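You operate a simulated robot arm through the tools that you are given. There is no shell and no other tool. Be economical: measure what you need, move in short steps, check, and stop when the job is done.

You run a simulated robot arm. Do the job below in one go: nothing can be reset, and whatever is moved stays where it is left.

Task
Pack the cream serving tray on the table. At the end: the blue sweet from the table is on the cream serving tray; the green roll of bags from the table stands where the green tea tin stood; the clear glass from the table is on the cream serving tray; the green tea tin is on the brown coaster; whatever was shut is shut again. Leave all else as you found it, and nothing knocked over. Set down upright: glass, tea tin.

The check looks at the end state, three seconds after you hand in, the way a careful person would. Anything else that was tipped, shoved, dropped, spilled or broken makes it a failure.

Robot
A 5-joint arm with a two-finger parallel gripper, fixed in place. Base frame: the origin is at the foot of the arm, x ahead of it, y to its left, z up; the work surface is at about z = 0. Lengths are in mm, angles in degrees, forces in N, time in s.
With the tool pointing down near the work surface it reaches from about 260 to 600 mm from the base axis. Its first joint turns from -66.0 to 66.0 degrees. The tool tilts only in the upright plane through the base axis and itself; it spins freely about its own axis. Payload 1.57 kg.
The tool frame sits at the grasp point between the pads (the TCP): z along the fingers, y along the line on which they close. The tips reach 30 mm beyond it. Largest opening 80 mm; finger width 17, thickness 12; the body of the gripper, 40 by 82 mm, starts 80 mm behind the TCP.
Orientation is told as [roll, pitch, yaw] about the base's x, y, z axes, in that order, counted from this pose: with the fingers straight down and closing along the base's y, the tool's x points along the base's -x, its y along +y and its z along -z.

Tools
- The arm moves only by the tool play_rows. Its argument "rows" is a list of rows, each a list of 7 numbers: the shift along the base's x, y, z in mm, then the turn, a rotation vector about the base's x, y, z in degrees, then the opening, from 0 (shut) to 1 (fully open). In form: [[x, y, z, wx, wy, wz, grip], ...]. A call has 1 to 8 rows; each row shifts and turns the commanded pose from where the row before left it. Each row takes 0.2 s and may step no farther than 50 mm and 8.6 degrees from the row before; otherwise, or with a gripper value out of range, the whole call is refused. Where a pose cannot be reached the arm comes as near as it can. A force on the tool above 40 N (or 10 N above the force at the start of the call, whichever is more), or a blocked arm, ends the call early, and 0.2 s more pass. Each finger travels about 153 mm/s and halts on what it meets, pressing with about 28 N; the grip force reading is that of the motor and also rises with nothing between the fingers. The clock runs only during rows and for 0.2 s after the last one: add rows that do not move to give the fingers time. It gives the time, the measured TCP pose, the force on the tool (base axes), the opening and the grip force at its end, in the units of the frame above (readings bear some noise), with the torque about the TCP (base axes, N m) and any sound that the robot's microphone picked up.
- Cameras (640 x 400 px; columns grow to the right, rows downward): "scene" is fixed at [38.6, 398.2, 518.7]; the picture's right is [-0.71, -0.70, 0.00], its down [-0.43, 0.44, -0.79] and it looks along [0.56, -0.56, -0.62] (base axes); focal length 230 px, centre (320, 200). "wrist" rides on the gripper at [72, -7, -122] in the tool frame; the picture's right is [0.09, 1.00, 0.00], its down [-0.84, 0.08, -0.54] and it looks along [-0.54, 0.05, 0.84] (tool axes); focal length 238 px, centre (320, 200). There is no depth. A picture from a camera that has moved, and an enlarged one, comes with that camera's place and axes in the base frame and with its lens.
- get_image(camera): a new picture of that camera. It takes no simulated time.
- enlarge(camera, box): a new picture of the part [left, top, right, bottom] of that camera's present view, enlarged. It takes no simulated time.
- hand_in(): hands the job in; it is judged then, once.

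Work in short steps. Places have to be worked out from the pictures, the camera data and where the tool is seen: move nearer, look again, correct. Check each grasp and each placing, and mend what went wrong. You have 120 turns and 64 pictures in all, those below and enlarged ones among them. Open the gripper and draw the arm clear of the work before you hand the job in, unless the task says otherwise; then end with one line.

The tools are called after "Call:" as name(argument=value, ...) on one line, values as JSON. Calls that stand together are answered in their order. play_rows: Moves the arm, as the interface text tells. Its arguments: {"type":"object","properties":{"rows":{"type":"array","items":{"type":"array","items":{"type":"number"}}}},"required":["rows"]} The other tools are called the same way: get_image (camera) takes a picture; enlarge (camera, box) takes an enlarged picture of a part of a camera's view; hand_in () hands the job in.

At the start:

```text
time_s: 0.0
position: [371.4, -42.9, 313.5]
orientation: [-0.1, -0.1, 0.0]
force: [0.3, 0.6, -0.2]
torque: [-0.04, -0.01, -0.02]
opening: 80.0
gripper_force: 0.0
```

scene: 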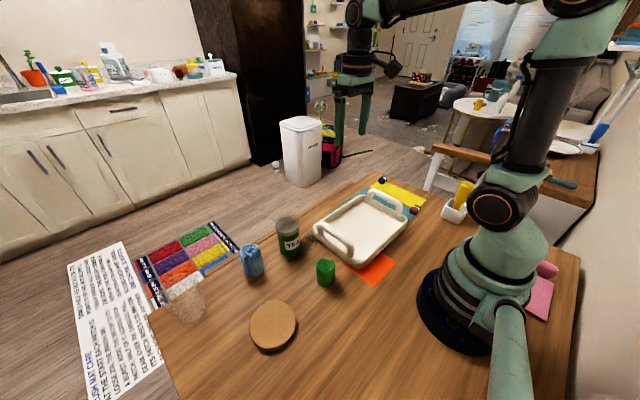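
wrist: 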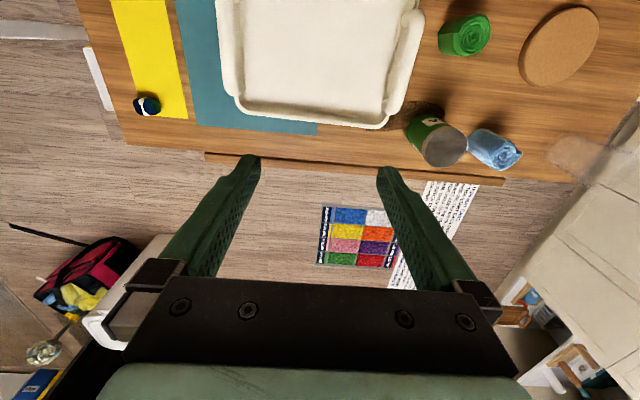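

I'll start by enlarging the scene to identify the objects.

Call:
enlarge(camera="scene", box=[140, 200, 340, 360])

Call:
enlarge(camera="scene", box=[300, 160, 580, 330])

Call:
enlarge(camera="wrist", box=[380, 0, 640, 200])

```text
2.50 times, centred on (240, 280) of scene
camera zoom: at [38.6, 398.2, 518.7], right [-0.71, -0.7, 0.0], down [-0.43, 0.44, -0.79], along [0.56, -0.56, -0.62], focal length 575 px, centre (520, 0)
```

zoom: 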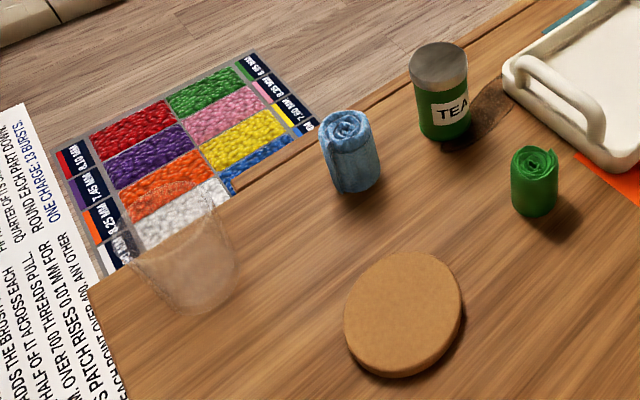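

```text
2.29 times, centred on (440, 245) of scene
camera zoom: at [38.6, 398.2, 518.7], right [-0.71, -0.7, 0.0], down [-0.43, 0.44, -0.79], along [0.56, -0.56, -0.62], focal length 525 px, centre (46, 97)
```

zoom: 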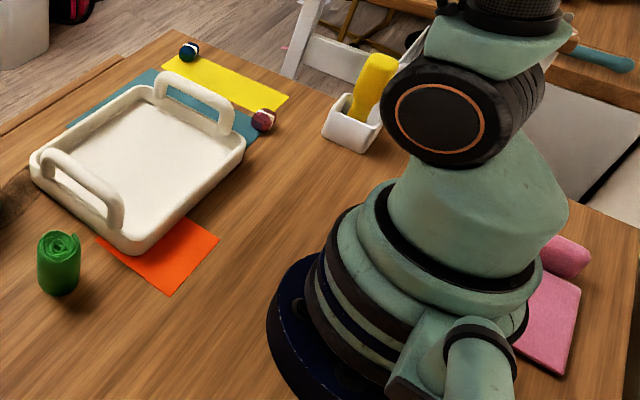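

```text
2.00 times, centred on (510, 100) of wrist
camera zoom: at [299.2, -48.6, 434.0], right [-0.09, 1.0, 0.0], down [0.84, 0.08, 0.54], along [0.54, 0.05, -0.84], focal length 477 px, centre (-60, 400)
```

zoom: 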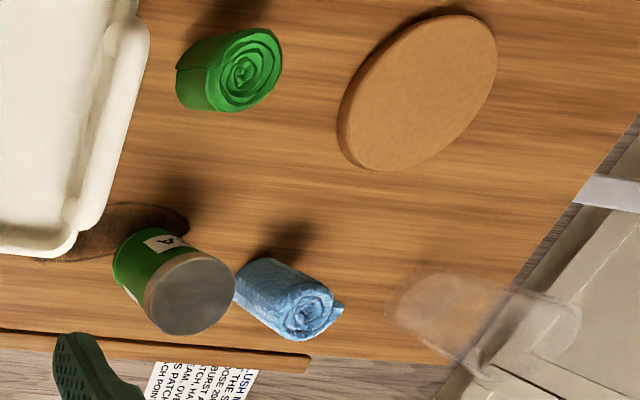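

The sweet to move is the small dark-blue one on the yellow sheet, near (409,-332), and the blue roll stays. My estimates are tin (395,159), green roll (262,156), coaster (270,311), glass (~410,435) and tray x 225–410, y -170–50. I'll move over the tin and look.

Call:
play_rows(rows=[[0, 45, 0, 0, 0, 0, 1], [0, 45, 0, 0, 0, 0, 1], [5, 45, -10, 0, 0, 0, 1], [9, 45, -15, 0, 0, 0, 1], [10, 22, -15, 0, 0, 0, 1], [0, 0, 0, 0, 0, 0, 1]])

Call:
get_image(camera="wrist")

Call:
get_image(camera="scene")

```text
time_s: 1.4
position: [393.2, 159.6, 271.5]
orientation: [0.0, 0.0, -0.1]
force: [0.1, 0.3, 0.3]
torque: [0.03, -0.02, 0.0]
opening: 80.2
gripper_force: 0.0
```

```text
58 pictures are left
camera wrist: at [321.4, 153.0, 392.5], right [-0.09, 1.0, 0.0], down [0.84, 0.08, 0.54], along [0.54, 0.05, -0.84], focal length 238 px, centre (320, 200)
```

wrist: 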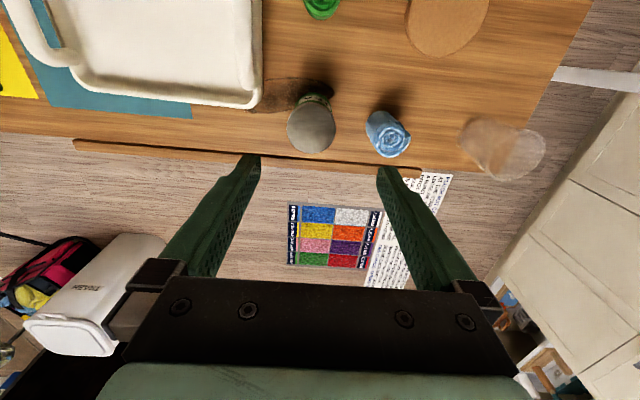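

```text
57 pictures are left
```

scene: 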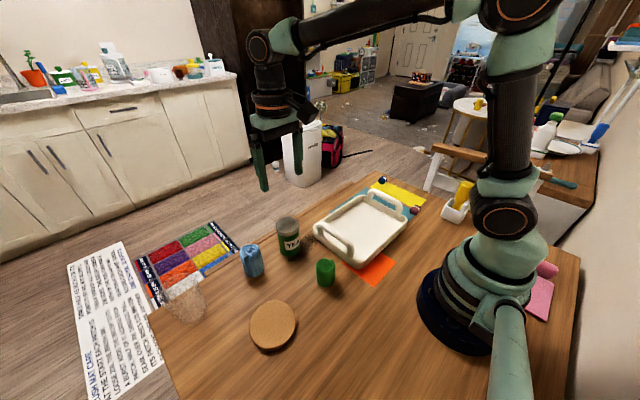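

Triangulating puts the tin top at about (408.5,149.5,94) with Ø60. I'll centre over it, lower to just above it and look again.

Call:
play_rows(rows=[[15, -10, -30, 0, 0, 0, 1], [0, 0, -45, 0, 0, 0, 1], [0, 0, -45, 0, 0, 0, 1], [0, 0, 0, 0, 0, 0, 1]])

Call:
get_image(camera="wrist")

Call:
get_image(camera="scene")

```text
time_s: 2.4
position: [408.4, 149.6, 151.7]
orientation: [-0.1, 0.0, -0.1]
force: [-0.5, -0.4, -0.5]
torque: [-0.01, 0.01, 0.05]
opening: 80.0
gripper_force: 0.0
```

```text
56 pictures are left
camera wrist: at [337.8, 143.8, 272.1], right [-0.09, 1.0, 0.0], down [0.84, 0.08, 0.54], along [0.54, 0.05, -0.84], focal length 238 px, centre (320, 200)
```

wrist: 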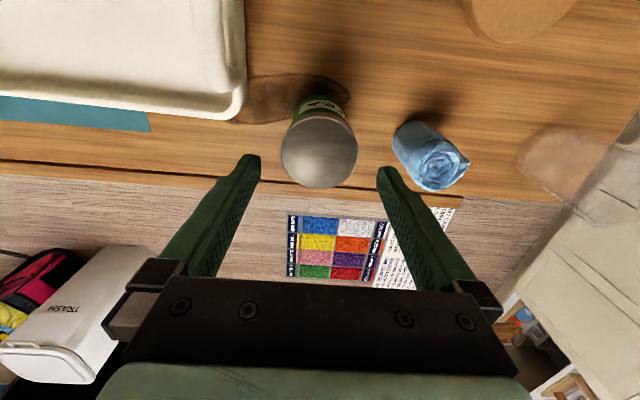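

```text
55 pictures are left
```

scene: 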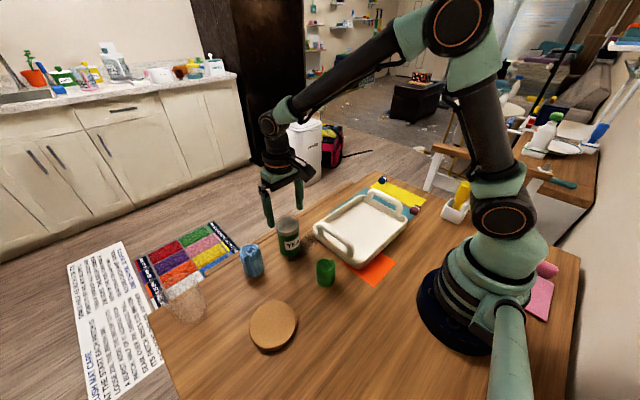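

The tin top is at about (406,149), so I'll shift 2.5 mm in x, go down to z≈60 and close.

Call:
play_rows(rows=[[-2.5, 0, -30, 0, 0, 0, 1], [0, 0, -32, 0, 0, 0, 1], [0, 0, -30, 0, 0, 0, 1], [0, 0, 0, 0, 0, 0, 1], [0, 0, 0, 0, 0, 0, 0.65], [0, 0, 0, 0, 0, 0, 0.65], [0, 0, 0, 0, 0, 0, 0.65]])

Call:
get_image(camera="wrist")

```text
time_s: 4.0
position: [407.7, 150.9, 60.1]
orientation: [0.0, 0.0, -0.1]
force: [0.1, 0.7, 0.3]
torque: [0.01, 0.01, -0.01]
opening: 59.1
gripper_force: 28.2
```

```text
54 pictures are left
camera wrist: at [336.4, 144.6, 181.1], right [-0.09, 1.0, 0.0], down [0.84, 0.08, 0.54], along [0.54, 0.05, -0.84], focal length 238 px, centre (320, 200)
```

wrist: 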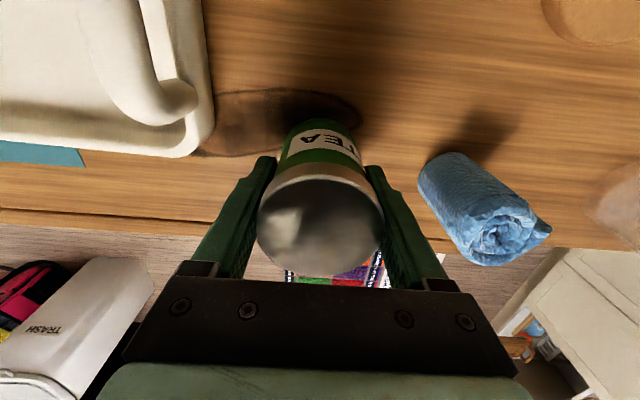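

The tin is held at opening 59. I'll lift it and carry it toward the coaster.

Call:
play_rows(rows=[[0, 0, 30, 0, 0, 0, 0.6], [0, 0, 40, 0, 0, 0, 0.6], [0, 0, 30, 0, 0, 0, 0.6], [-28, 32, 0, 0, 0, 0, 0.6], [-28, 32, 0, 0, 0, 0, 0.6], [-28, 32, 0, 0, 0, 0, 0.6], [-28, 32, 0, 0, 0, 0, 0.6], [-25, 32, 0, 0, 0, 0, 0.6]])

Call:
get_image(camera="wrist")

Call:
get_image(camera="scene")

```text
time_s: 5.8
position: [270.5, 309.3, 159.9]
orientation: [0.0, 0.0, -0.1]
force: [0.0, -1.0, -1.9]
torque: [-0.03, 0.01, -0.01]
opening: 58.8
gripper_force: 28.1
```

```text
53 pictures are left
camera wrist: at [200.3, 302.7, 281.6], right [-0.09, 1.0, 0.0], down [0.84, 0.08, 0.54], along [0.54, 0.05, -0.84], focal length 238 px, centre (320, 200)
```

wrist: 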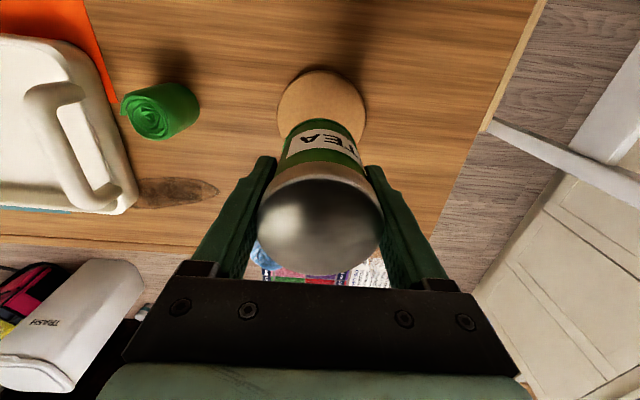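

```text
52 pictures are left
```

scene: 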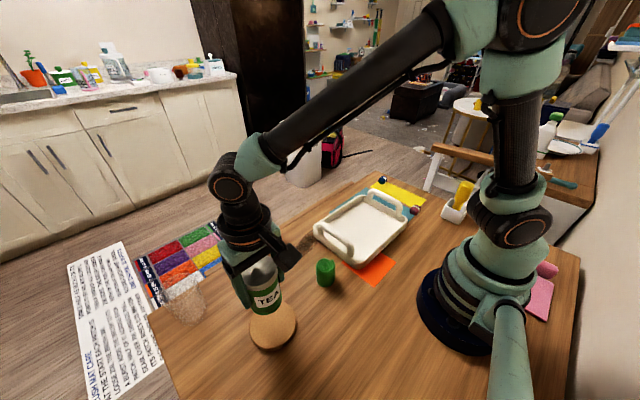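

I put the coaster centre near (264,310). I'll lower to z≈80 with a slight x correction and check from both cameras.

Call:
play_rows(rows=[[-5, 1, -30, 0, 0, 0, 0.6], [0, 0, -30, 0, 0, 0, 0.6], [0, 0, -20, 0, 0, 0, 0.6], [0, 0, 0, 0, 0, 0, 0.6]])

Call:
enlarge(camera="scene", box=[180, 230, 360, 380])

Call:
get_image(camera="wrist")

```text
time_s: 6.8
position: [266.2, 309.5, 80.1]
orientation: [0.1, 0.1, 0.0]
force: [0.3, -1.0, -1.7]
torque: [-0.03, -0.01, -0.02]
opening: 58.7
gripper_force: 28.6
```

```text
2.67 times, centred on (270, 305) of scene
camera zoom: at [38.6, 398.2, 518.7], right [-0.71, -0.7, 0.0], down [-0.43, 0.44, -0.79], along [0.56, -0.56, -0.62], focal length 613 px, centre (453, -80)
```

zoom: 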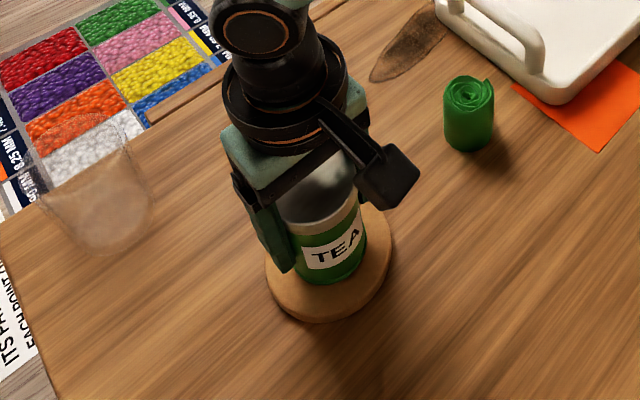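

```text
50 pictures are left
camera wrist: at [194.2, 303.2, 201.6], right [-0.09, 1.0, 0.0], down [0.84, 0.08, 0.54], along [0.54, 0.05, -0.84], focal length 238 px, centre (320, 200)
```

wrist: 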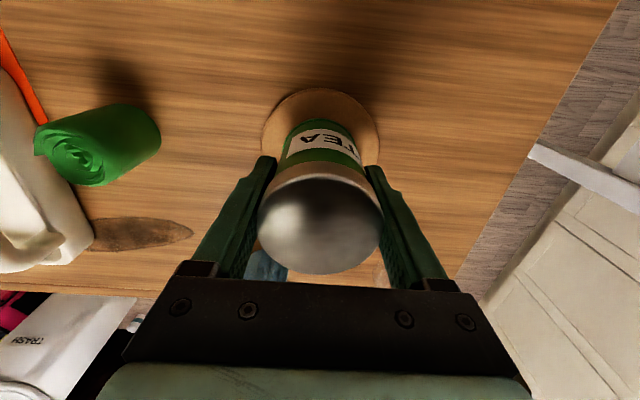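

The tin is centred over the coaster (~(268,310)). I'll lower in small steps until it touches.

Call:
play_rows(rows=[[1, 0, -5, 0, 0, 0, 0.6], [0, 0, -3, 0, 0, 0, 0.6], [0, 0, -2, 0, 0, 0, 0.6], [0, 0, 0, 0, 0, 0, 0.6]])

```text
time_s: 7.8
position: [266.4, 310.8, 72.9]
orientation: [0.1, -0.1, 0.0]
force: [1.2, -5.5, 19.5]
torque: [-0.39, -0.2, -0.02]
opening: 58.7
gripper_force: 27.4
```

It is in contact (19 N up). I'll ease up 2 mm, then release and rise.

Call:
play_rows(rows=[[0, 0, 2, 0, 0, 0, 0.6], [0, 0, 0, 0, 0, 0, 0.85], [0, 0, 0, 0, 0, 0, 1], [0, 0, 0, 0, 0, 0, 1]])

Call:
enlarge(camera="scene", box=[180, 230, 360, 380])

```text
time_s: 8.8
position: [267.0, 310.4, 73.2]
orientation: [0.0, 0.1, -0.1]
force: [0.2, -0.7, 0.4]
torque: [0.0, -0.01, 0.01]
opening: 80.1
gripper_force: 0.1
```

```text
2.67 times, centred on (270, 305) of scene
camera zoom: at [38.6, 398.2, 518.7], right [-0.71, -0.7, 0.0], down [-0.43, 0.44, -0.79], along [0.56, -0.56, -0.62], focal length 613 px, centre (453, -80)
```

zoom: 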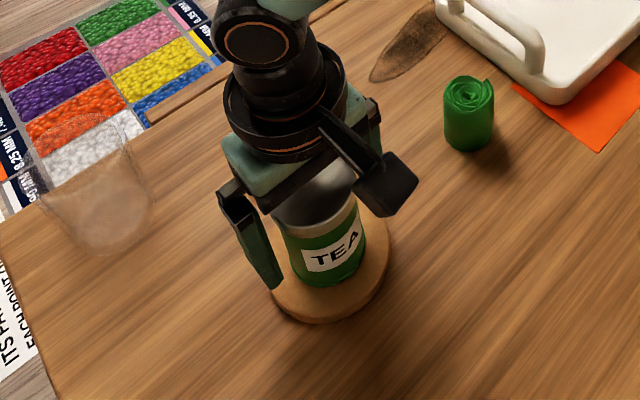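

The tin stands on the coaster. I'll rise and go above the green roll at about (270,158).

Call:
play_rows(rows=[[0, 0, 40, 0, 0, 0, 1], [0, 0, 40, 0, 0, 0, 1], [0, 0, 30, 0, 0, 0, 1], [0, -50, 0, 0, 0, 0, 1], [1, -50, 0, 0, 0, 0, 1], [1, -50, -25, 0, 0, 0, 1], [0, -2, -30, 0, 0, 0, 1], [0, 0, 0, 0, 0, 0, 1]])

Call:
get_image(camera="wrist")

Call:
enlarge(camera="scene", box=[140, 180, 420, 370])

```text
refused: row 6 steps farther than a row can; nothing moved
```

```text
48 pictures are left
camera wrist: at [195.1, 303.9, 193.7], right [-0.09, 1.0, 0.0], down [0.84, 0.08, 0.54], along [0.54, 0.05, -0.84], focal length 238 px, centre (320, 200)
```

wrist: 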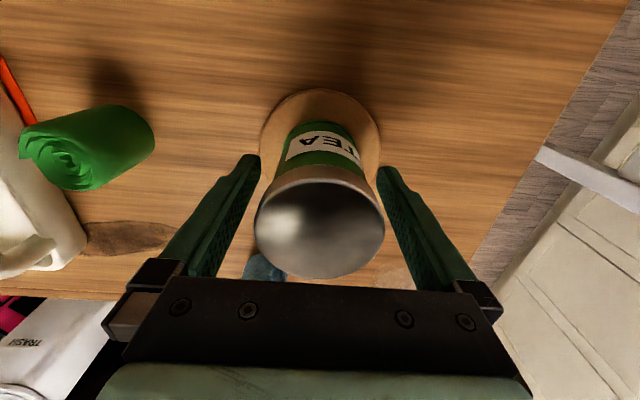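

```text
2.11 times, centred on (280, 275) of scene
camera zoom: at [38.6, 398.2, 518.7], right [-0.71, -0.7, 0.0], down [-0.43, 0.44, -0.79], along [0.56, -0.56, -0.62], focal length 484 px, centre (404, 42)
```

zoom: 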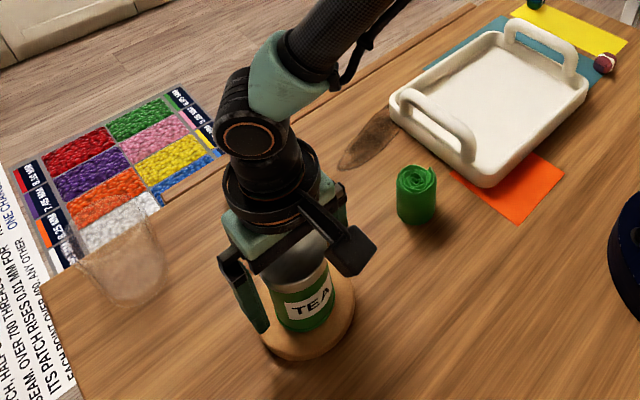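

That step was over 50 mm in length, so I'll resend it with smaller steps.

Call:
play_rows(rows=[[0, 0, 40, 0, 0, 0, 1], [0, 0, 40, 0, 0, 0, 1], [0, 0, 30, 0, 0, 0, 1], [1, -49, 0, 0, 0, 0, 1], [1, -49, 0, 0, 0, 0, 1], [1, -40, -25, 0, 0, 0, 1], [0, -14, -40, 0, 0, 0, 1], [0, 0, 0, 0, 0, 0, 1]])

Call:
get_image(camera="wrist")

```text
time_s: 10.6
position: [269.8, 159.4, 117.3]
orientation: [0.0, 0.1, -0.1]
force: [-0.2, 0.7, -0.6]
torque: [0.01, -0.01, -0.02]
opening: 80.2
gripper_force: 0.0
```

```text
46 pictures are left
camera wrist: at [196.4, 153.3, 237.6], right [-0.09, 1.0, 0.0], down [0.84, 0.08, 0.54], along [0.54, 0.05, -0.84], focal length 238 px, centre (320, 200)
```

wrist: 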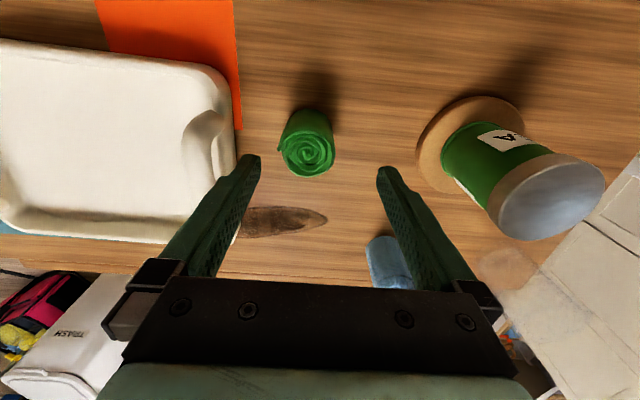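

The roll top is at about (265,149,60). I'll adjust, descend to z≈38 and grip.

Call:
play_rows(rows=[[-4.5, -9.5, -20, 0, 0, 0, 1], [0, 0, -30, 0, 0, 0, 1], [0, 0, -29, 0, 0, 0, 1], [0, 0, 0, 0, 0, 0, 1], [0, 0, 0, 0, 0, 0, 0.6], [0, 0, 0, 0, 0, 0, 0.4], [0, 0, 0, 0, 0, 0, 0.4], [0, 0, 0, 0, 0, 0, 0.4]])

Call:
get_image(camera="wrist")

```text
time_s: 12.4
position: [264.3, 150.6, 40.3]
orientation: [0.0, 0.0, -0.1]
force: [-0.1, -0.4, 0.5]
torque: [0.01, 0.02, -0.02]
opening: 46.8
gripper_force: 27.3
```

```text
45 pictures are left
camera wrist: at [193.1, 144.1, 159.8], right [-0.09, 1.0, 0.0], down [0.84, 0.08, 0.54], along [0.54, 0.05, -0.84], focal length 238 px, centre (320, 200)
```

wrist: 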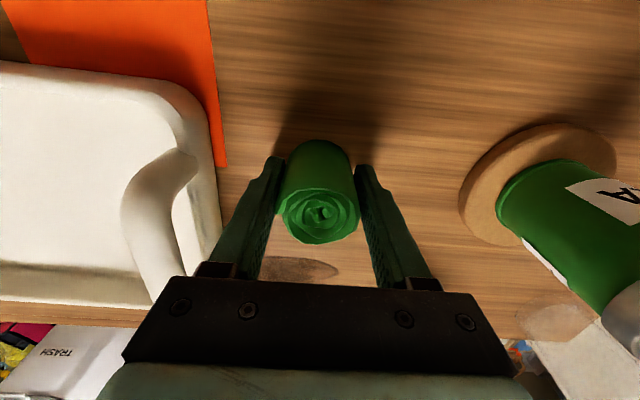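

The roll is held. I'll lift it, move +142.5 in x to the tin's former spot and lower.

Call:
play_rows(rows=[[0, 0, 30, 0, 0, 0, 0.4], [0, 0, 30, 0, 0, 0, 0.4], [47, 0, 0, 0, 0, 0, 0.4], [47, 0, 0, 0, 0, 0, 0.4], [48.5, 0, 0, 0, 0, 0, 0.4], [0, 0, -30, 0, 0, 0, 0.4], [0, 0, -20, 0, 0, 0, 0.4], [0, 0, 0, 0, 0, 0, 0.4]])

Call:
get_image(camera="wrist")

Call:
enlarge(camera="scene", box=[140, 200, 340, 360])

```text
time_s: 14.2
position: [406.3, 148.4, 46.9]
orientation: [-0.1, 0.0, -0.1]
force: [0.5, -0.5, -0.1]
torque: [-0.02, 0.05, 0.01]
opening: 47.3
gripper_force: 28.0
```

```text
44 pictures are left
camera wrist: at [335.1, 141.5, 168.2], right [-0.09, 1.0, 0.0], down [0.84, 0.08, 0.54], along [0.54, 0.05, -0.84], focal length 238 px, centre (320, 200)
```

wrist: 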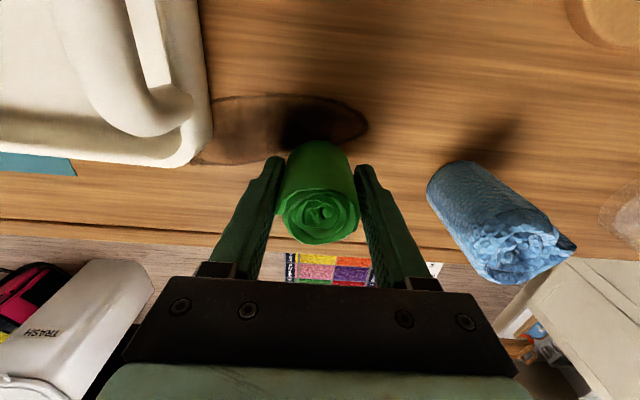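

```text
2.50 times, centred on (240, 280) of scene
camera zoom: at [38.6, 398.2, 518.7], right [-0.71, -0.7, 0.0], down [-0.43, 0.44, -0.79], along [0.56, -0.56, -0.62], focal length 575 px, centre (520, 0)
```

zoom: 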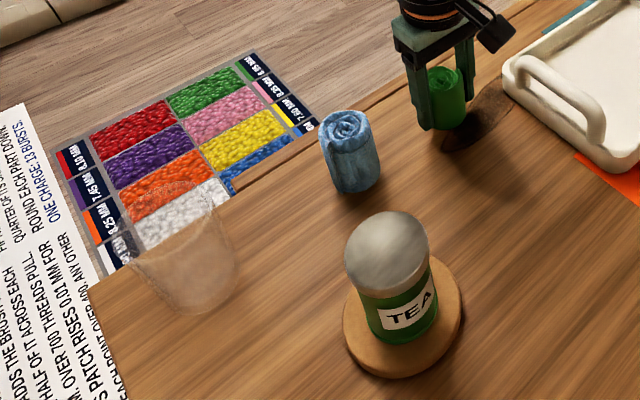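

It is over the tin's old spot. I'll lower until contact.

Call:
play_rows(rows=[[1, 1, -5, 0, 0, 0, 0.4], [0, 0, -3, 0, 0, 0, 0.4], [0, 0, -2, 0, 0, 0, 0.4], [0, 0, 0, 0, 0, 0, 0.4]])

```text
time_s: 15.2
position: [406.4, 150.2, 38.7]
orientation: [0.0, 0.1, -0.1]
force: [1.3, 0.2, 0.1]
torque: [-0.01, -0.01, 0.0]
opening: 47.4
gripper_force: 28.1
```

No contact force yet, so I'll go a little lower.

Call:
play_rows(rows=[[0, 0, -1, 0, 0, 0, 0.4], [0, 0, -1, 0, 0, 0, 0.4], [0, 0, 0, 0, 0, 0, 0.4]])

```text
time_s: 16.0
position: [408.4, 150.3, 38.3]
orientation: [0.0, -0.1, 0.0]
force: [-4.7, -5.0, 21.8]
torque: [-0.2, -0.07, -0.18]
opening: 47.1
gripper_force: 27.7
```

Contact is made. I'll relax by 1 mm, release gently, then rise.

Call:
play_rows(rows=[[0, 0, 1, 0, 0, 0, 0.4], [0, 0, 0, 0, 0, 0, 0.7], [0, 0, 0, 0, 0, 0, 1], [0, 0, 0, 0, 0, 0, 1], [0, 0, 40, 0, 0, 0, 1], [0, 0, 45, 0, 0, 0, 1], [0, 0, 45, 0, 0, 0, 1], [0, 0, 45, 0, 0, 0, 1]])

Call:
get_image(camera="wrist")

Call:
enlarge(camera="scene", box=[140, 200, 340, 360])

```text
time_s: 17.8
position: [410.3, 150.4, 214.2]
orientation: [0.1, 0.0, -0.1]
force: [0.8, 0.7, -0.3]
torque: [0.02, 0.02, -0.01]
opening: 79.9
gripper_force: 0.0
```

```text
42 pictures are left
camera wrist: at [339.1, 143.1, 335.8], right [-0.09, 1.0, 0.0], down [0.84, 0.08, 0.54], along [0.54, 0.05, -0.84], focal length 238 px, centre (320, 200)
```

wrist: 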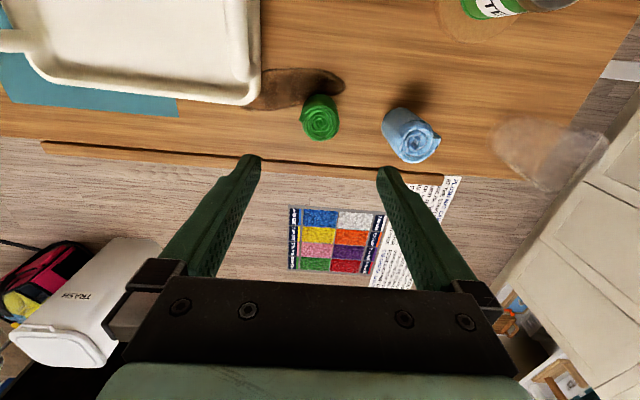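

```text
2.50 times, centred on (240, 280) of scene
camera zoom: at [38.6, 398.2, 518.7], right [-0.71, -0.7, 0.0], down [-0.43, 0.44, -0.79], along [0.56, -0.56, -0.62], focal length 575 px, centre (520, 0)
```

zoom: 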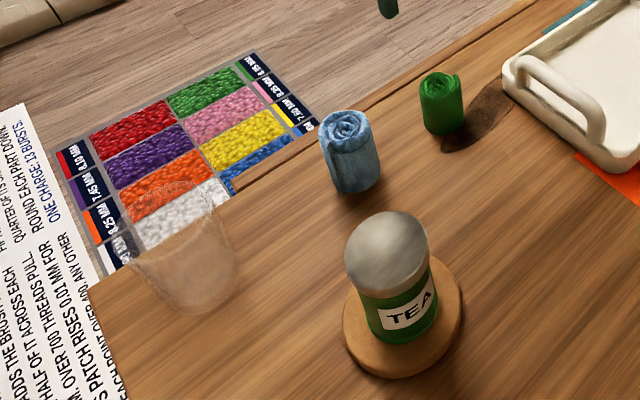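

The roll stands in place. Now for the glass: I'll move toward it with the gripper yawed 45° to face it radially, and look.

Call:
play_rows(rows=[[-10, 33, 0, 0, 0, 7.5, 1], [-10, 33, 0, 0, 0, 7.5, 1], [-10, 33, 0, 0, 0, 7.5, 1], [-10, 33, 0, 0, 0, 7.5, 1], [-10, 34, 0, 0, 0, 7.5, 1], [-10, 34, 0, 0, 0, 7.5, 1], [0, 0, 0, 0, 0, 0, 1]])

Call:
get_image(camera="wrist")

```text
time_s: 19.4
position: [348.4, 350.3, 214.1]
orientation: [0.0, 0.0, 45.0]
force: [0.1, 0.5, -0.2]
torque: [-0.02, 0.0, -0.02]
opening: 80.0
gripper_force: 0.1
```

```text
40 pictures are left
camera wrist: at [303.2, 294.2, 335.8], right [-0.77, 0.64, 0.0], down [0.54, 0.65, 0.54], along [0.35, 0.42, -0.84], focal length 238 px, centre (320, 200)
```

wrist: 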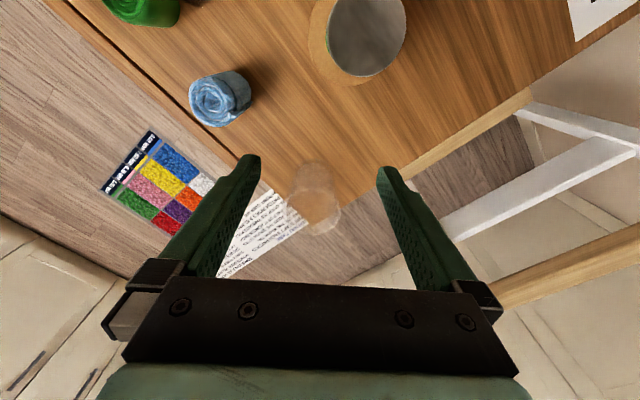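

Call:
enlarge(camera="wrist", box=[260, 140, 380, 250])

```text
3.64 times, centred on (320, 195) of wrist
camera zoom: at [303.2, 294.2, 335.8], right [-0.77, 0.64, 0.0], down [0.54, 0.65, 0.54], along [0.35, 0.42, -0.84], focal length 867 px, centre (320, 218)
```

zoom: 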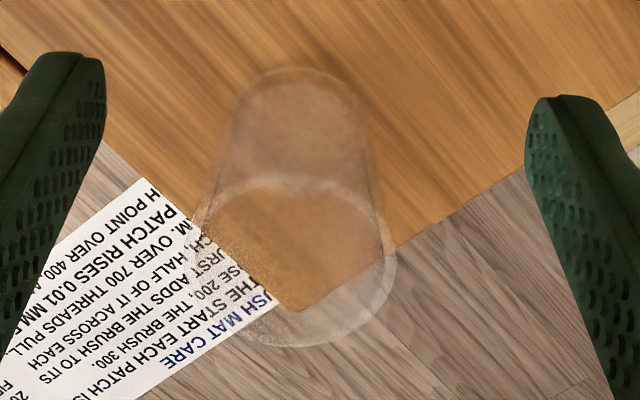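

The glass is at about (419.5,419), height ~100, rim Ø70 and base Ø54, so it fits in the jaws. I'll move over it at z≈145 and look.

Call:
play_rows(rows=[[24, 23, -10, 0, 0, 0, 1], [24, 23, -20, 0, 0, 0, 1], [23, 23, -33, 0, 0, 0, 1], [0, 0, 0, 0, 0, 0, 1], [0, 0, 0, 0, 0, 0, 1]])

Call:
get_image(camera="wrist")

Call:
get_image(camera="scene")

```text
time_s: 20.6
position: [419.7, 416.5, 151.4]
orientation: [0.1, 0.0, 44.9]
force: [-0.1, 0.3, 0.1]
torque: [0.0, 0.0, 0.0]
opening: 80.2
gripper_force: 0.1
```

```text
38 pictures are left
camera wrist: at [374.4, 361.9, 272.0], right [-0.77, 0.64, 0.0], down [0.54, 0.65, 0.54], along [0.35, 0.42, -0.84], focal length 238 px, centre (320, 200)
```

wrist: 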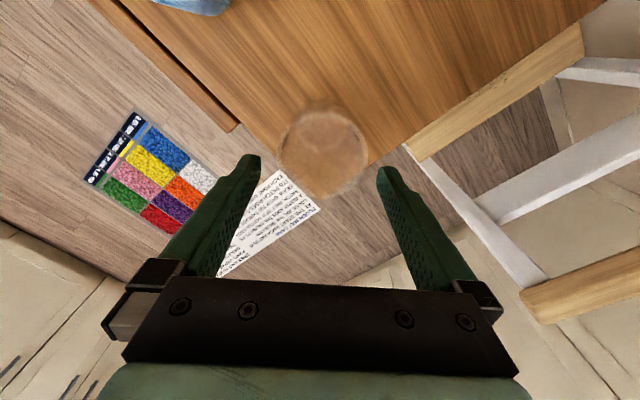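

```text
37 pictures are left
```

scene: 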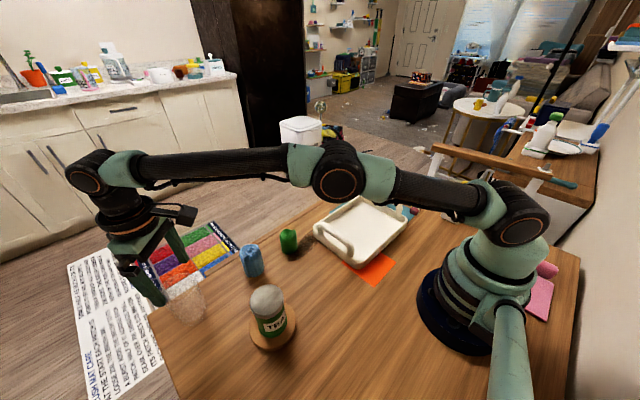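

Call:
enlarge(camera="wrist", box=[240, 80, 400, 220])

```text
2.86 times, centred on (320, 150) of wrist
camera zoom: at [374.4, 361.9, 272.0], right [-0.77, 0.64, 0.0], down [0.54, 0.65, 0.54], along [0.35, 0.42, -0.84], focal length 681 px, centre (320, 343)
```

zoom: 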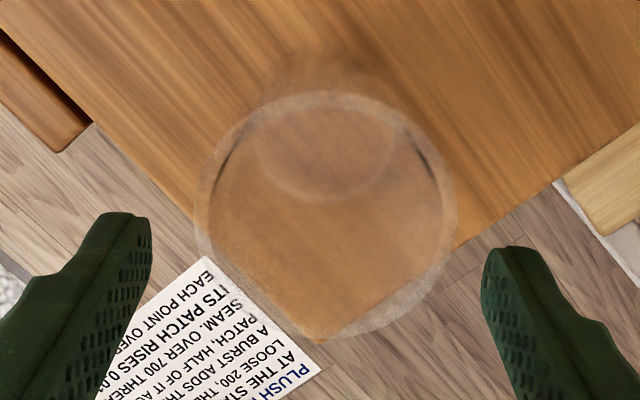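

The rim centre is at about (418.5,417.5,100), roughly 1.5 mm off the jaw centre line. I'll correct and descend gently, watching the force.

Call:
play_rows(rows=[[-1.2, 1, -20, 0, 0, 0, 1], [0, 0, -12, 0, 0, 0, 1], [0, 0, -12, 0, 0, 0, 1], [0, 0, -12, 0, 0, 0, 1], [0, 0, 0, 0, 0, 0, 1]])

Call:
enlarge(camera="wrist", box=[220, 100, 420, 275])

```text
time_s: 21.8
position: [416.5, 419.8, 94.8]
orientation: [0.0, -0.1, 44.8]
force: [0.4, -0.1, 0.6]
torque: [0.0, 0.0, -0.01]
opening: 80.2
gripper_force: 0.1
```

```text
2.29 times, centred on (320, 188) of wrist
camera zoom: at [371.5, 364.5, 214.4], right [-0.77, 0.64, 0.0], down [0.54, 0.65, 0.54], along [0.35, 0.42, -0.84], focal length 545 px, centre (320, 229)
```

zoom: 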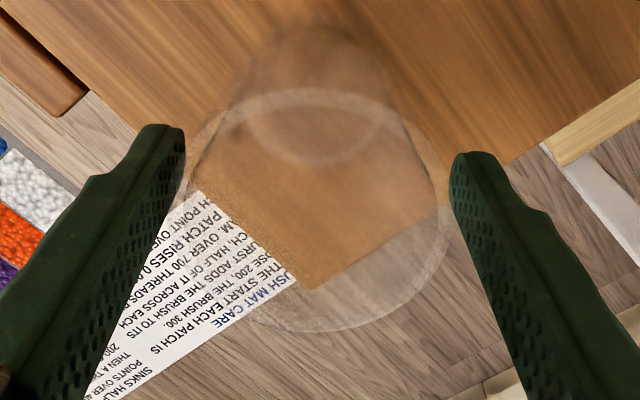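

It is well centred with the rim between the fingers. I'll continue down to z≈58 and close gently.

Call:
play_rows(rows=[[0.5, -0.5, -12, 0, 0, 0, 1], [0, 0, -12, 0, 0, 0, 1], [0, 0, -12, 0, 0, 0, 1], [0, 0, 0, 0, 0, 0, 1], [0, 0, 0, 0, 0, 0, 0.85], [0, 0, 0, 0, 0, 0, 0.7], [0, 0, 0, 0, 0, 0, 0.7], [0, 0, 0, 0, 0, 0, 0.7]])

Call:
enlarge(camera="wrist", box=[220, 100, 420, 275])

```text
time_s: 23.6
position: [418.4, 418.6, 58.5]
orientation: [0.0, 0.0, 44.8]
force: [0.5, 0.3, 0.2]
torque: [0.1, 0.01, -0.04]
opening: 70.1
gripper_force: 28.4
```

```text
2.29 times, centred on (320, 188) of wrist
camera zoom: at [372.8, 363.7, 179.1], right [-0.77, 0.64, 0.0], down [0.54, 0.65, 0.54], along [0.35, 0.42, -0.84], focal length 545 px, centre (320, 229)
```

zoom: 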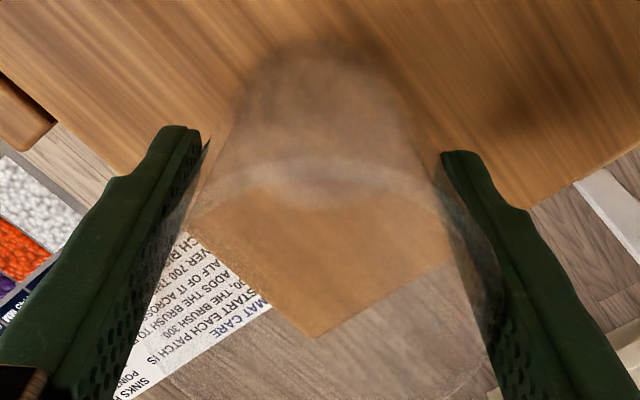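

The fingers stopped at 70, so they are likely gripping the rim. I'll lift slightly and check that it follows.

Call:
play_rows(rows=[[0, 0, 10, 0, 0, 0, 0.7], [0, 0, 15, 0, 0, 0, 0.7], [0, 0, 15, 0, 0, 0, 0.7], [0, 0, 0, 0, 0, 0, 0.7]])

Call:
enlarge(camera="wrist", box=[220, 100, 420, 275])

Call:
enlarge(camera="scene", box=[70, 200, 310, 350])

```text
time_s: 24.6
position: [419.4, 420.9, 98.2]
orientation: [0.0, 0.0, 44.9]
force: [-0.6, -0.3, -1.9]
torque: [0.01, 0.01, 0.02]
opening: 70.2
gripper_force: 28.0
```

```text
2.29 times, centred on (320, 188) of wrist
camera zoom: at [372.8, 365.4, 219.5], right [-0.77, 0.64, 0.0], down [0.54, 0.65, 0.54], along [0.35, 0.42, -0.84], focal length 545 px, centre (320, 229)
```

zoom: 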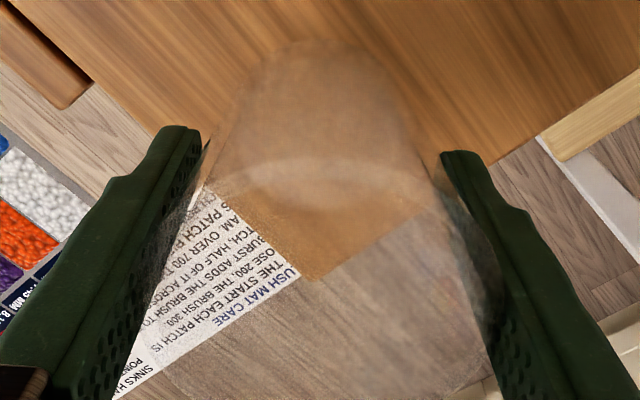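

```text
2.67 times, centred on (190, 275) of scene
camera zoom: at [38.6, 398.2, 518.7], right [-0.71, -0.7, 0.0], down [-0.43, 0.44, -0.79], along [0.56, -0.56, -0.62], focal length 613 px, centre (667, 0)
```

zoom: 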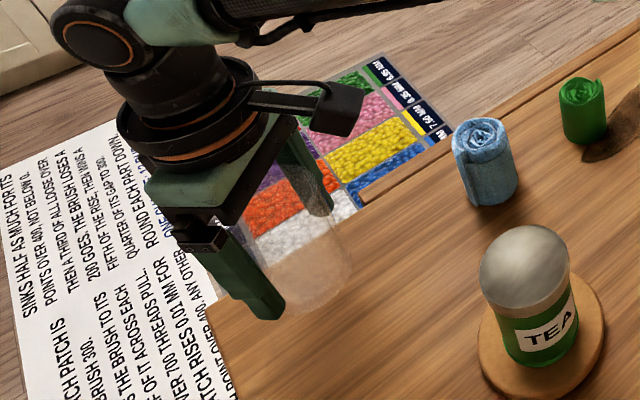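

The glass is held upright (~2 N). I'll raise, retract and carry it high toward the tray, turning the yaw back to 0.

Call:
play_rows(rows=[[-10, -10, 40, 0, 0, 0, 0.7], [-15, -20, 40, 0, 0, 0, 0.7], [-5, -40, 28, 0, 0, 0, 0.7], [-5, -45, 10, 0, 0, -7.5, 0.7], [-5, -47, 0, 0, 0, -7.5, 0.7], [-5, -47, 0, 0, 0, -7.5, 0.7], [-5, -47, 0, 0, 0, -7.5, 0.7], [-5, -47, 0, 0, 0, -7.5, 0.7]])

Call:
play_rows(rows=[[-10, -47, 0, 0, 0, -7.5, 0.7], [-10, -45, 0, 0, 0, 0, 0.7], [-10, -30, 0, 0, 0, 0, 0.7], [-5, -20, 0, 0, 0, 0, 0.7], [0, 0, 0, 0, 0, 0, 0.7]])

Call:
get_image(camera="wrist")

Call:
get_image(camera="scene")

```text
time_s: 26.4
position: [361.2, 116.4, 216.2]
orientation: [0.1, -0.1, 7.3]
force: [-0.3, -0.2, -2.4]
torque: [0.01, -0.03, 0.02]
opening: 70.3
gripper_force: 28.2
```

```text
time_s: 27.6
position: [328.2, -26.8, 216.0]
orientation: [0.0, 0.0, 0.1]
force: [-1.0, -0.3, -2.4]
torque: [0.02, 0.0, 0.01]
opening: 70.4
gripper_force: 27.8
```

```text
31 pictures are left
camera wrist: at [257.1, -31.6, 336.8], right [-0.09, 1.0, 0.0], down [0.84, 0.08, 0.54], along [0.54, 0.05, -0.84], focal length 238 px, centre (320, 200)
```

wrist: 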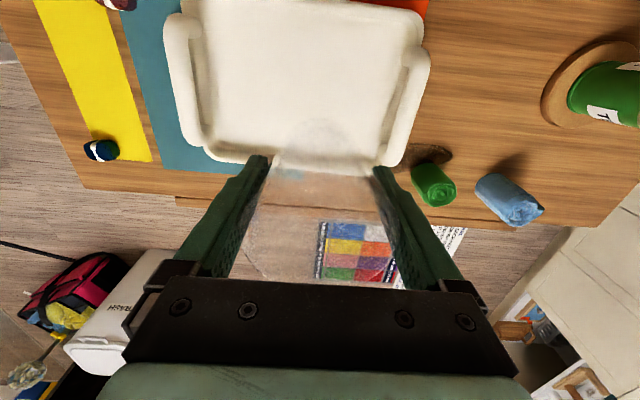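

```text
30 pictures are left
```

scene: 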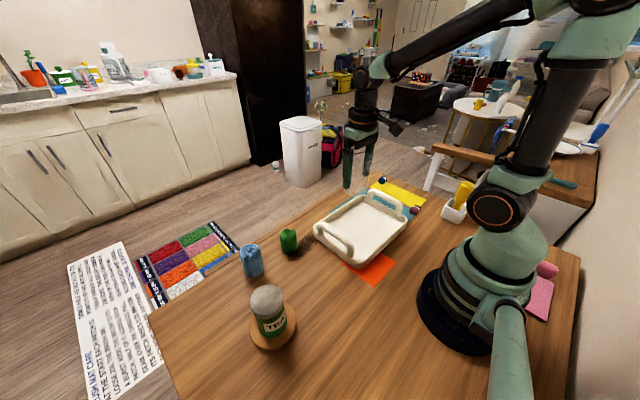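

Tray floor spans roughly x 230–380, y -160–45. I'll set the glass at about (338,-42), lowering to just above the floor first.

Call:
play_rows(rows=[[10, -15, -20, 0, 0, 0, 0.7], [0, 0, -40, 0, 0, 0, 0.7], [0, 0, -40, 0, 0, 0, 0.7], [0, 0, -30, 0, 0, 0, 0.7], [0, 0, -8, 0, 0, 0, 0.7], [0, 0, 0, 0, 0, 0, 0.7]])

Call:
get_image(camera="wrist")

Call:
enlarge(camera="scene", box=[290, 130, 450, 290])

```text
time_s: 29.0
position: [339.5, -40.4, 78.6]
orientation: [0.0, 0.0, -0.1]
force: [-0.2, 0.6, -2.8]
torque: [-0.03, 0.0, 0.04]
opening: 70.1
gripper_force: 28.6
```

```text
29 pictures are left
camera wrist: at [267.6, -47.0, 198.9], right [-0.09, 1.0, 0.0], down [0.84, 0.08, 0.54], along [0.54, 0.05, -0.84], focal length 238 px, centre (320, 200)
```

wrist: 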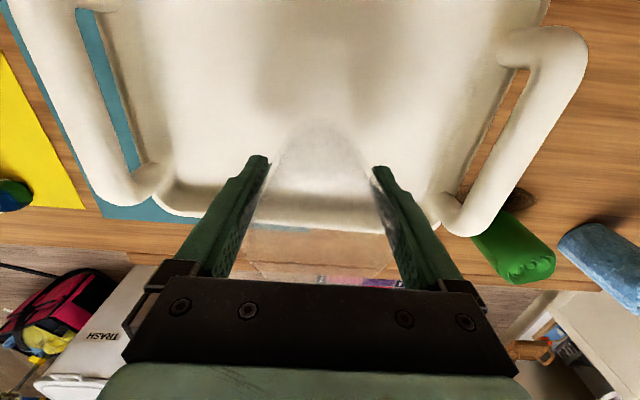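

```text
2.50 times, centred on (370, 210) of scene
camera zoom: at [38.6, 398.2, 518.7], right [-0.71, -0.7, 0.0], down [-0.43, 0.44, -0.79], along [0.56, -0.56, -0.62], focal length 575 px, centre (195, 175)
```

zoom: 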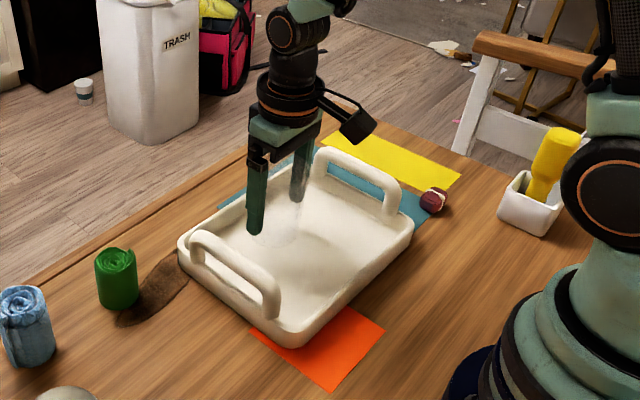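

The glass is over the tray floor but near the far wall. I'll shift it back 12 mm and lower to contact.

Call:
play_rows(rows=[[-12, 0, 0, 0, 0, 0, 0.7], [0, 0, -5, 0, 0, 0, 0.7], [0, 0, -3, 0, 0, 0, 0.7], [0, 0, -2, 0, 0, 0, 0.7], [0, 0, -1.5, 0, 0, 0, 0.7], [0, 0, 0, 0, 0, 0, 0.7]])

```text
time_s: 30.4
position: [326.5, -40.6, 66.4]
orientation: [0.0, 0.0, -0.1]
force: [-0.3, -0.2, 0.5]
torque: [0.06, 0.02, 0.02]
opening: 70.1
gripper_force: 27.9
```

The weight just came off, so contact is near. I'll go one more millimetre.

Call:
play_rows(rows=[[0, 0, -1, 0, 0, 0, 0.7], [0, 0, 0, 0, 0, 0, 0.7]])

```text
time_s: 31.0
position: [325.5, -40.8, 65.6]
orientation: [0.0, -0.1, -0.1]
force: [-1.8, -1.6, 12.8]
torque: [0.15, -0.08, -0.12]
opening: 69.8
gripper_force: 28.1
```

It is in contact. I'll release slowly, rise straight up and check.

Call:
play_rows(rows=[[0, 0, 0.7, 0, 0, 0, 0.7], [0, 0, 0, 0, 0, 0, 0.9], [0, 0, 0, 0, 0, 0, 1], [0, 0, 0, 0, 0, 0, 1], [0, 0, 20, 0, 0, 0, 1], [0, 0, 30, 0, 0, 0, 1], [0, 0, 45, 0, 0, 0, 1], [0, 0, 45, 0, 0, 0, 1]])

Call:
get_image(camera="wrist")

Call:
enlarge(camera="scene", box=[290, 130, 450, 290])

```text
time_s: 32.8
position: [327.3, -40.3, 206.0]
orientation: [-0.1, 0.1, -0.1]
force: [-0.3, 0.8, 0.0]
torque: [-0.01, 0.01, 0.0]
opening: 79.9
gripper_force: 0.0
```

```text
27 pictures are left
camera wrist: at [256.0, -45.8, 327.6], right [-0.09, 1.0, 0.0], down [0.84, 0.08, 0.54], along [0.54, 0.05, -0.84], focal length 238 px, centre (320, 200)
```

wrist: 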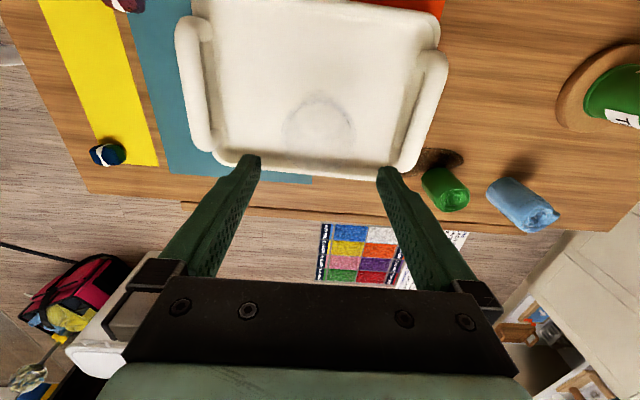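

```text
2.50 times, centred on (370, 210) of scene
camera zoom: at [38.6, 398.2, 518.7], right [-0.71, -0.7, 0.0], down [-0.43, 0.44, -0.79], along [0.56, -0.56, -0.62], focal length 575 px, centre (195, 175)
```

zoom: 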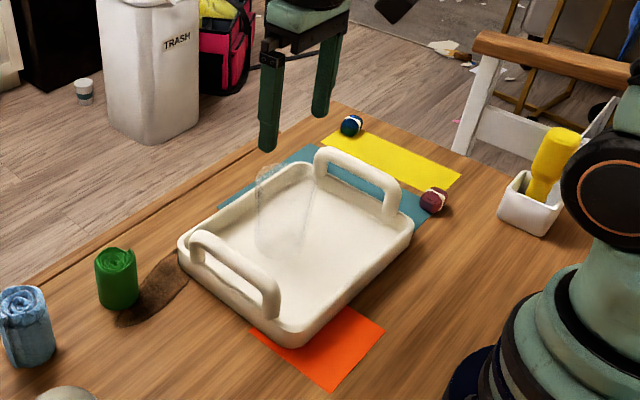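

The glass stands upright on the tray. Now I'll move toward the blue sweet at about (409,-333) for a closer look.

Call:
play_rows(rows=[[13, -47, 0, 0, 0, 0, 1], [13, -47, 0, 0, 0, 0, 1], [13, -47, 0, 0, 0, 0, 1], [13, -47, 0, 0, 0, 0, 1], [13, -47, -10, 0, 0, 0, 1], [13, -47, -10, 0, 0, 0, 1], [0, -5, -40, 0, 0, 0, 1], [0, 0, 0, 0, 0, 0, 1]])

Call:
get_image(camera="wrist")

Call:
enlarge(camera="wrist", box=[240, 80, 400, 220])

```text
time_s: 34.6
position: [403.3, -329.6, 144.3]
orientation: [-0.1, 0.0, -0.2]
force: [0.0, 0.6, -0.7]
torque: [0.02, 0.01, -0.03]
opening: 80.1
gripper_force: 0.1
```

```text
25 pictures are left
camera wrist: at [332.3, -335.7, 266.8], right [-0.09, 1.0, 0.0], down [0.84, 0.08, 0.54], along [0.54, 0.05, -0.84], focal length 238 px, centre (320, 200)
```

wrist: 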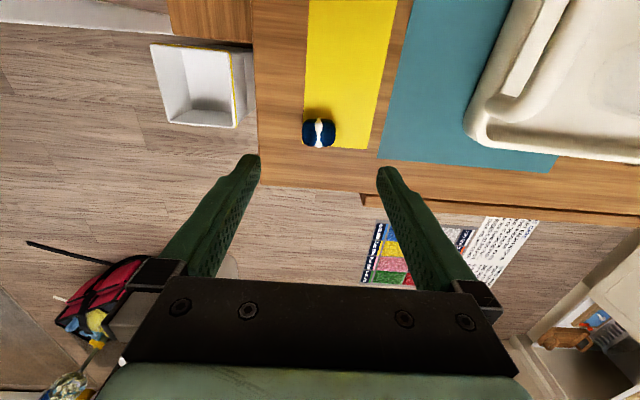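

```text
2.86 times, centred on (320, 150) of wrist
camera zoom: at [332.3, -335.7, 266.8], right [-0.09, 1.0, 0.0], down [0.84, 0.08, 0.54], along [0.54, 0.05, -0.84], focal length 681 px, centre (320, 343)
```

zoom: 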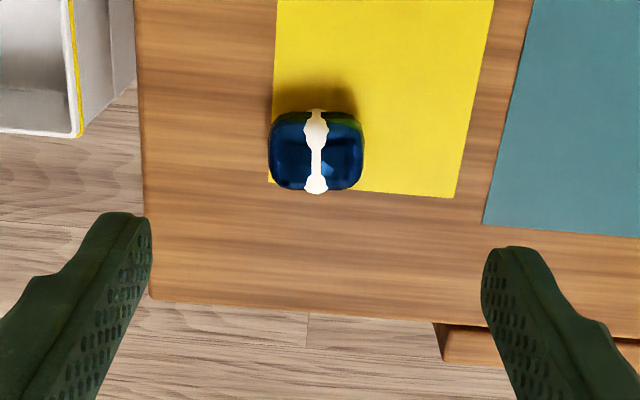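

The sweet is at about (411,-330) and ~36 mm wide. I'll descend with the jaw tips near the table and close.

Call:
play_rows(rows=[[7.5, -1, -35, 0, 0, 0, 1], [0, 0, -35, 0, 0, 0, 1], [0, 0, -25, 0, 0, 0, 1], [0, 0, -12, 0, 0, 0, 1], [0, 0, 0, 0, 0, 0, 1]])

Call:
get_image(camera="wrist")

```text
time_s: 35.8
position: [411.7, -329.4, 38.1]
orientation: [0.1, 0.0, -0.1]
force: [0.4, -0.9, -0.5]
torque: [-0.02, 0.01, 0.02]
opening: 79.9
gripper_force: 0.1
```

```text
23 pictures are left
camera wrist: at [340.4, -335.2, 159.2], right [-0.09, 1.0, 0.0], down [0.84, 0.08, 0.54], along [0.54, 0.05, -0.84], focal length 238 px, centre (320, 200)
```

wrist: 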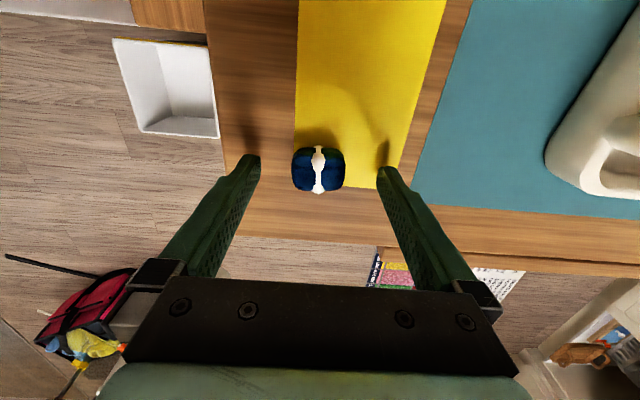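

The sweet is centred between the tips. I'll go 2 mm lower and close.

Call:
play_rows(rows=[[0, 0, -2, 0, 0, 0, 1], [0, 0, 0, 0, 0, 0, 0.6], [0, 0, 0, 0, 0, 0, 0.35], [0, 0, 0, 0, 0, 0, 0.35], [0, 0, 0, 0, 0, 0, 0.35], [0, 0, 30, 0, 0, 0, 0.35], [0, 0, 40, 0, 0, 0, 0.35], [0, 0, 40, 0, 0, 0, 0.35]])

Call:
get_image(camera="wrist")

```text
time_s: 37.6
position: [411.3, -327.1, 149.1]
orientation: [0.0, -0.1, -0.1]
force: [-0.3, 0.5, -0.2]
torque: [0.0, -0.02, -0.01]
opening: 34.6
gripper_force: 28.2
```

```text
22 pictures are left
camera wrist: at [340.7, -334.0, 268.7], right [-0.09, 1.0, 0.0], down [0.84, 0.08, 0.54], along [0.54, 0.05, -0.84], focal length 238 px, centre (320, 200)
```

wrist: 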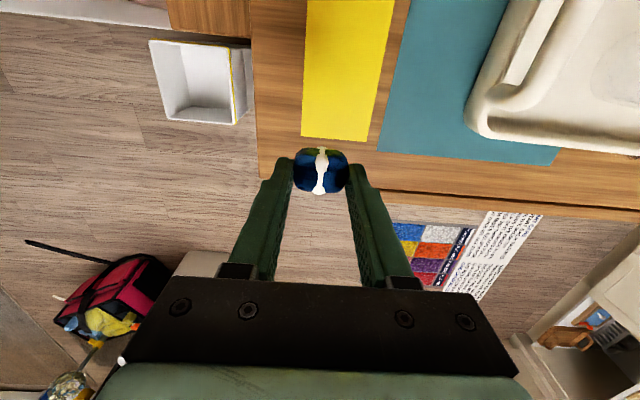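

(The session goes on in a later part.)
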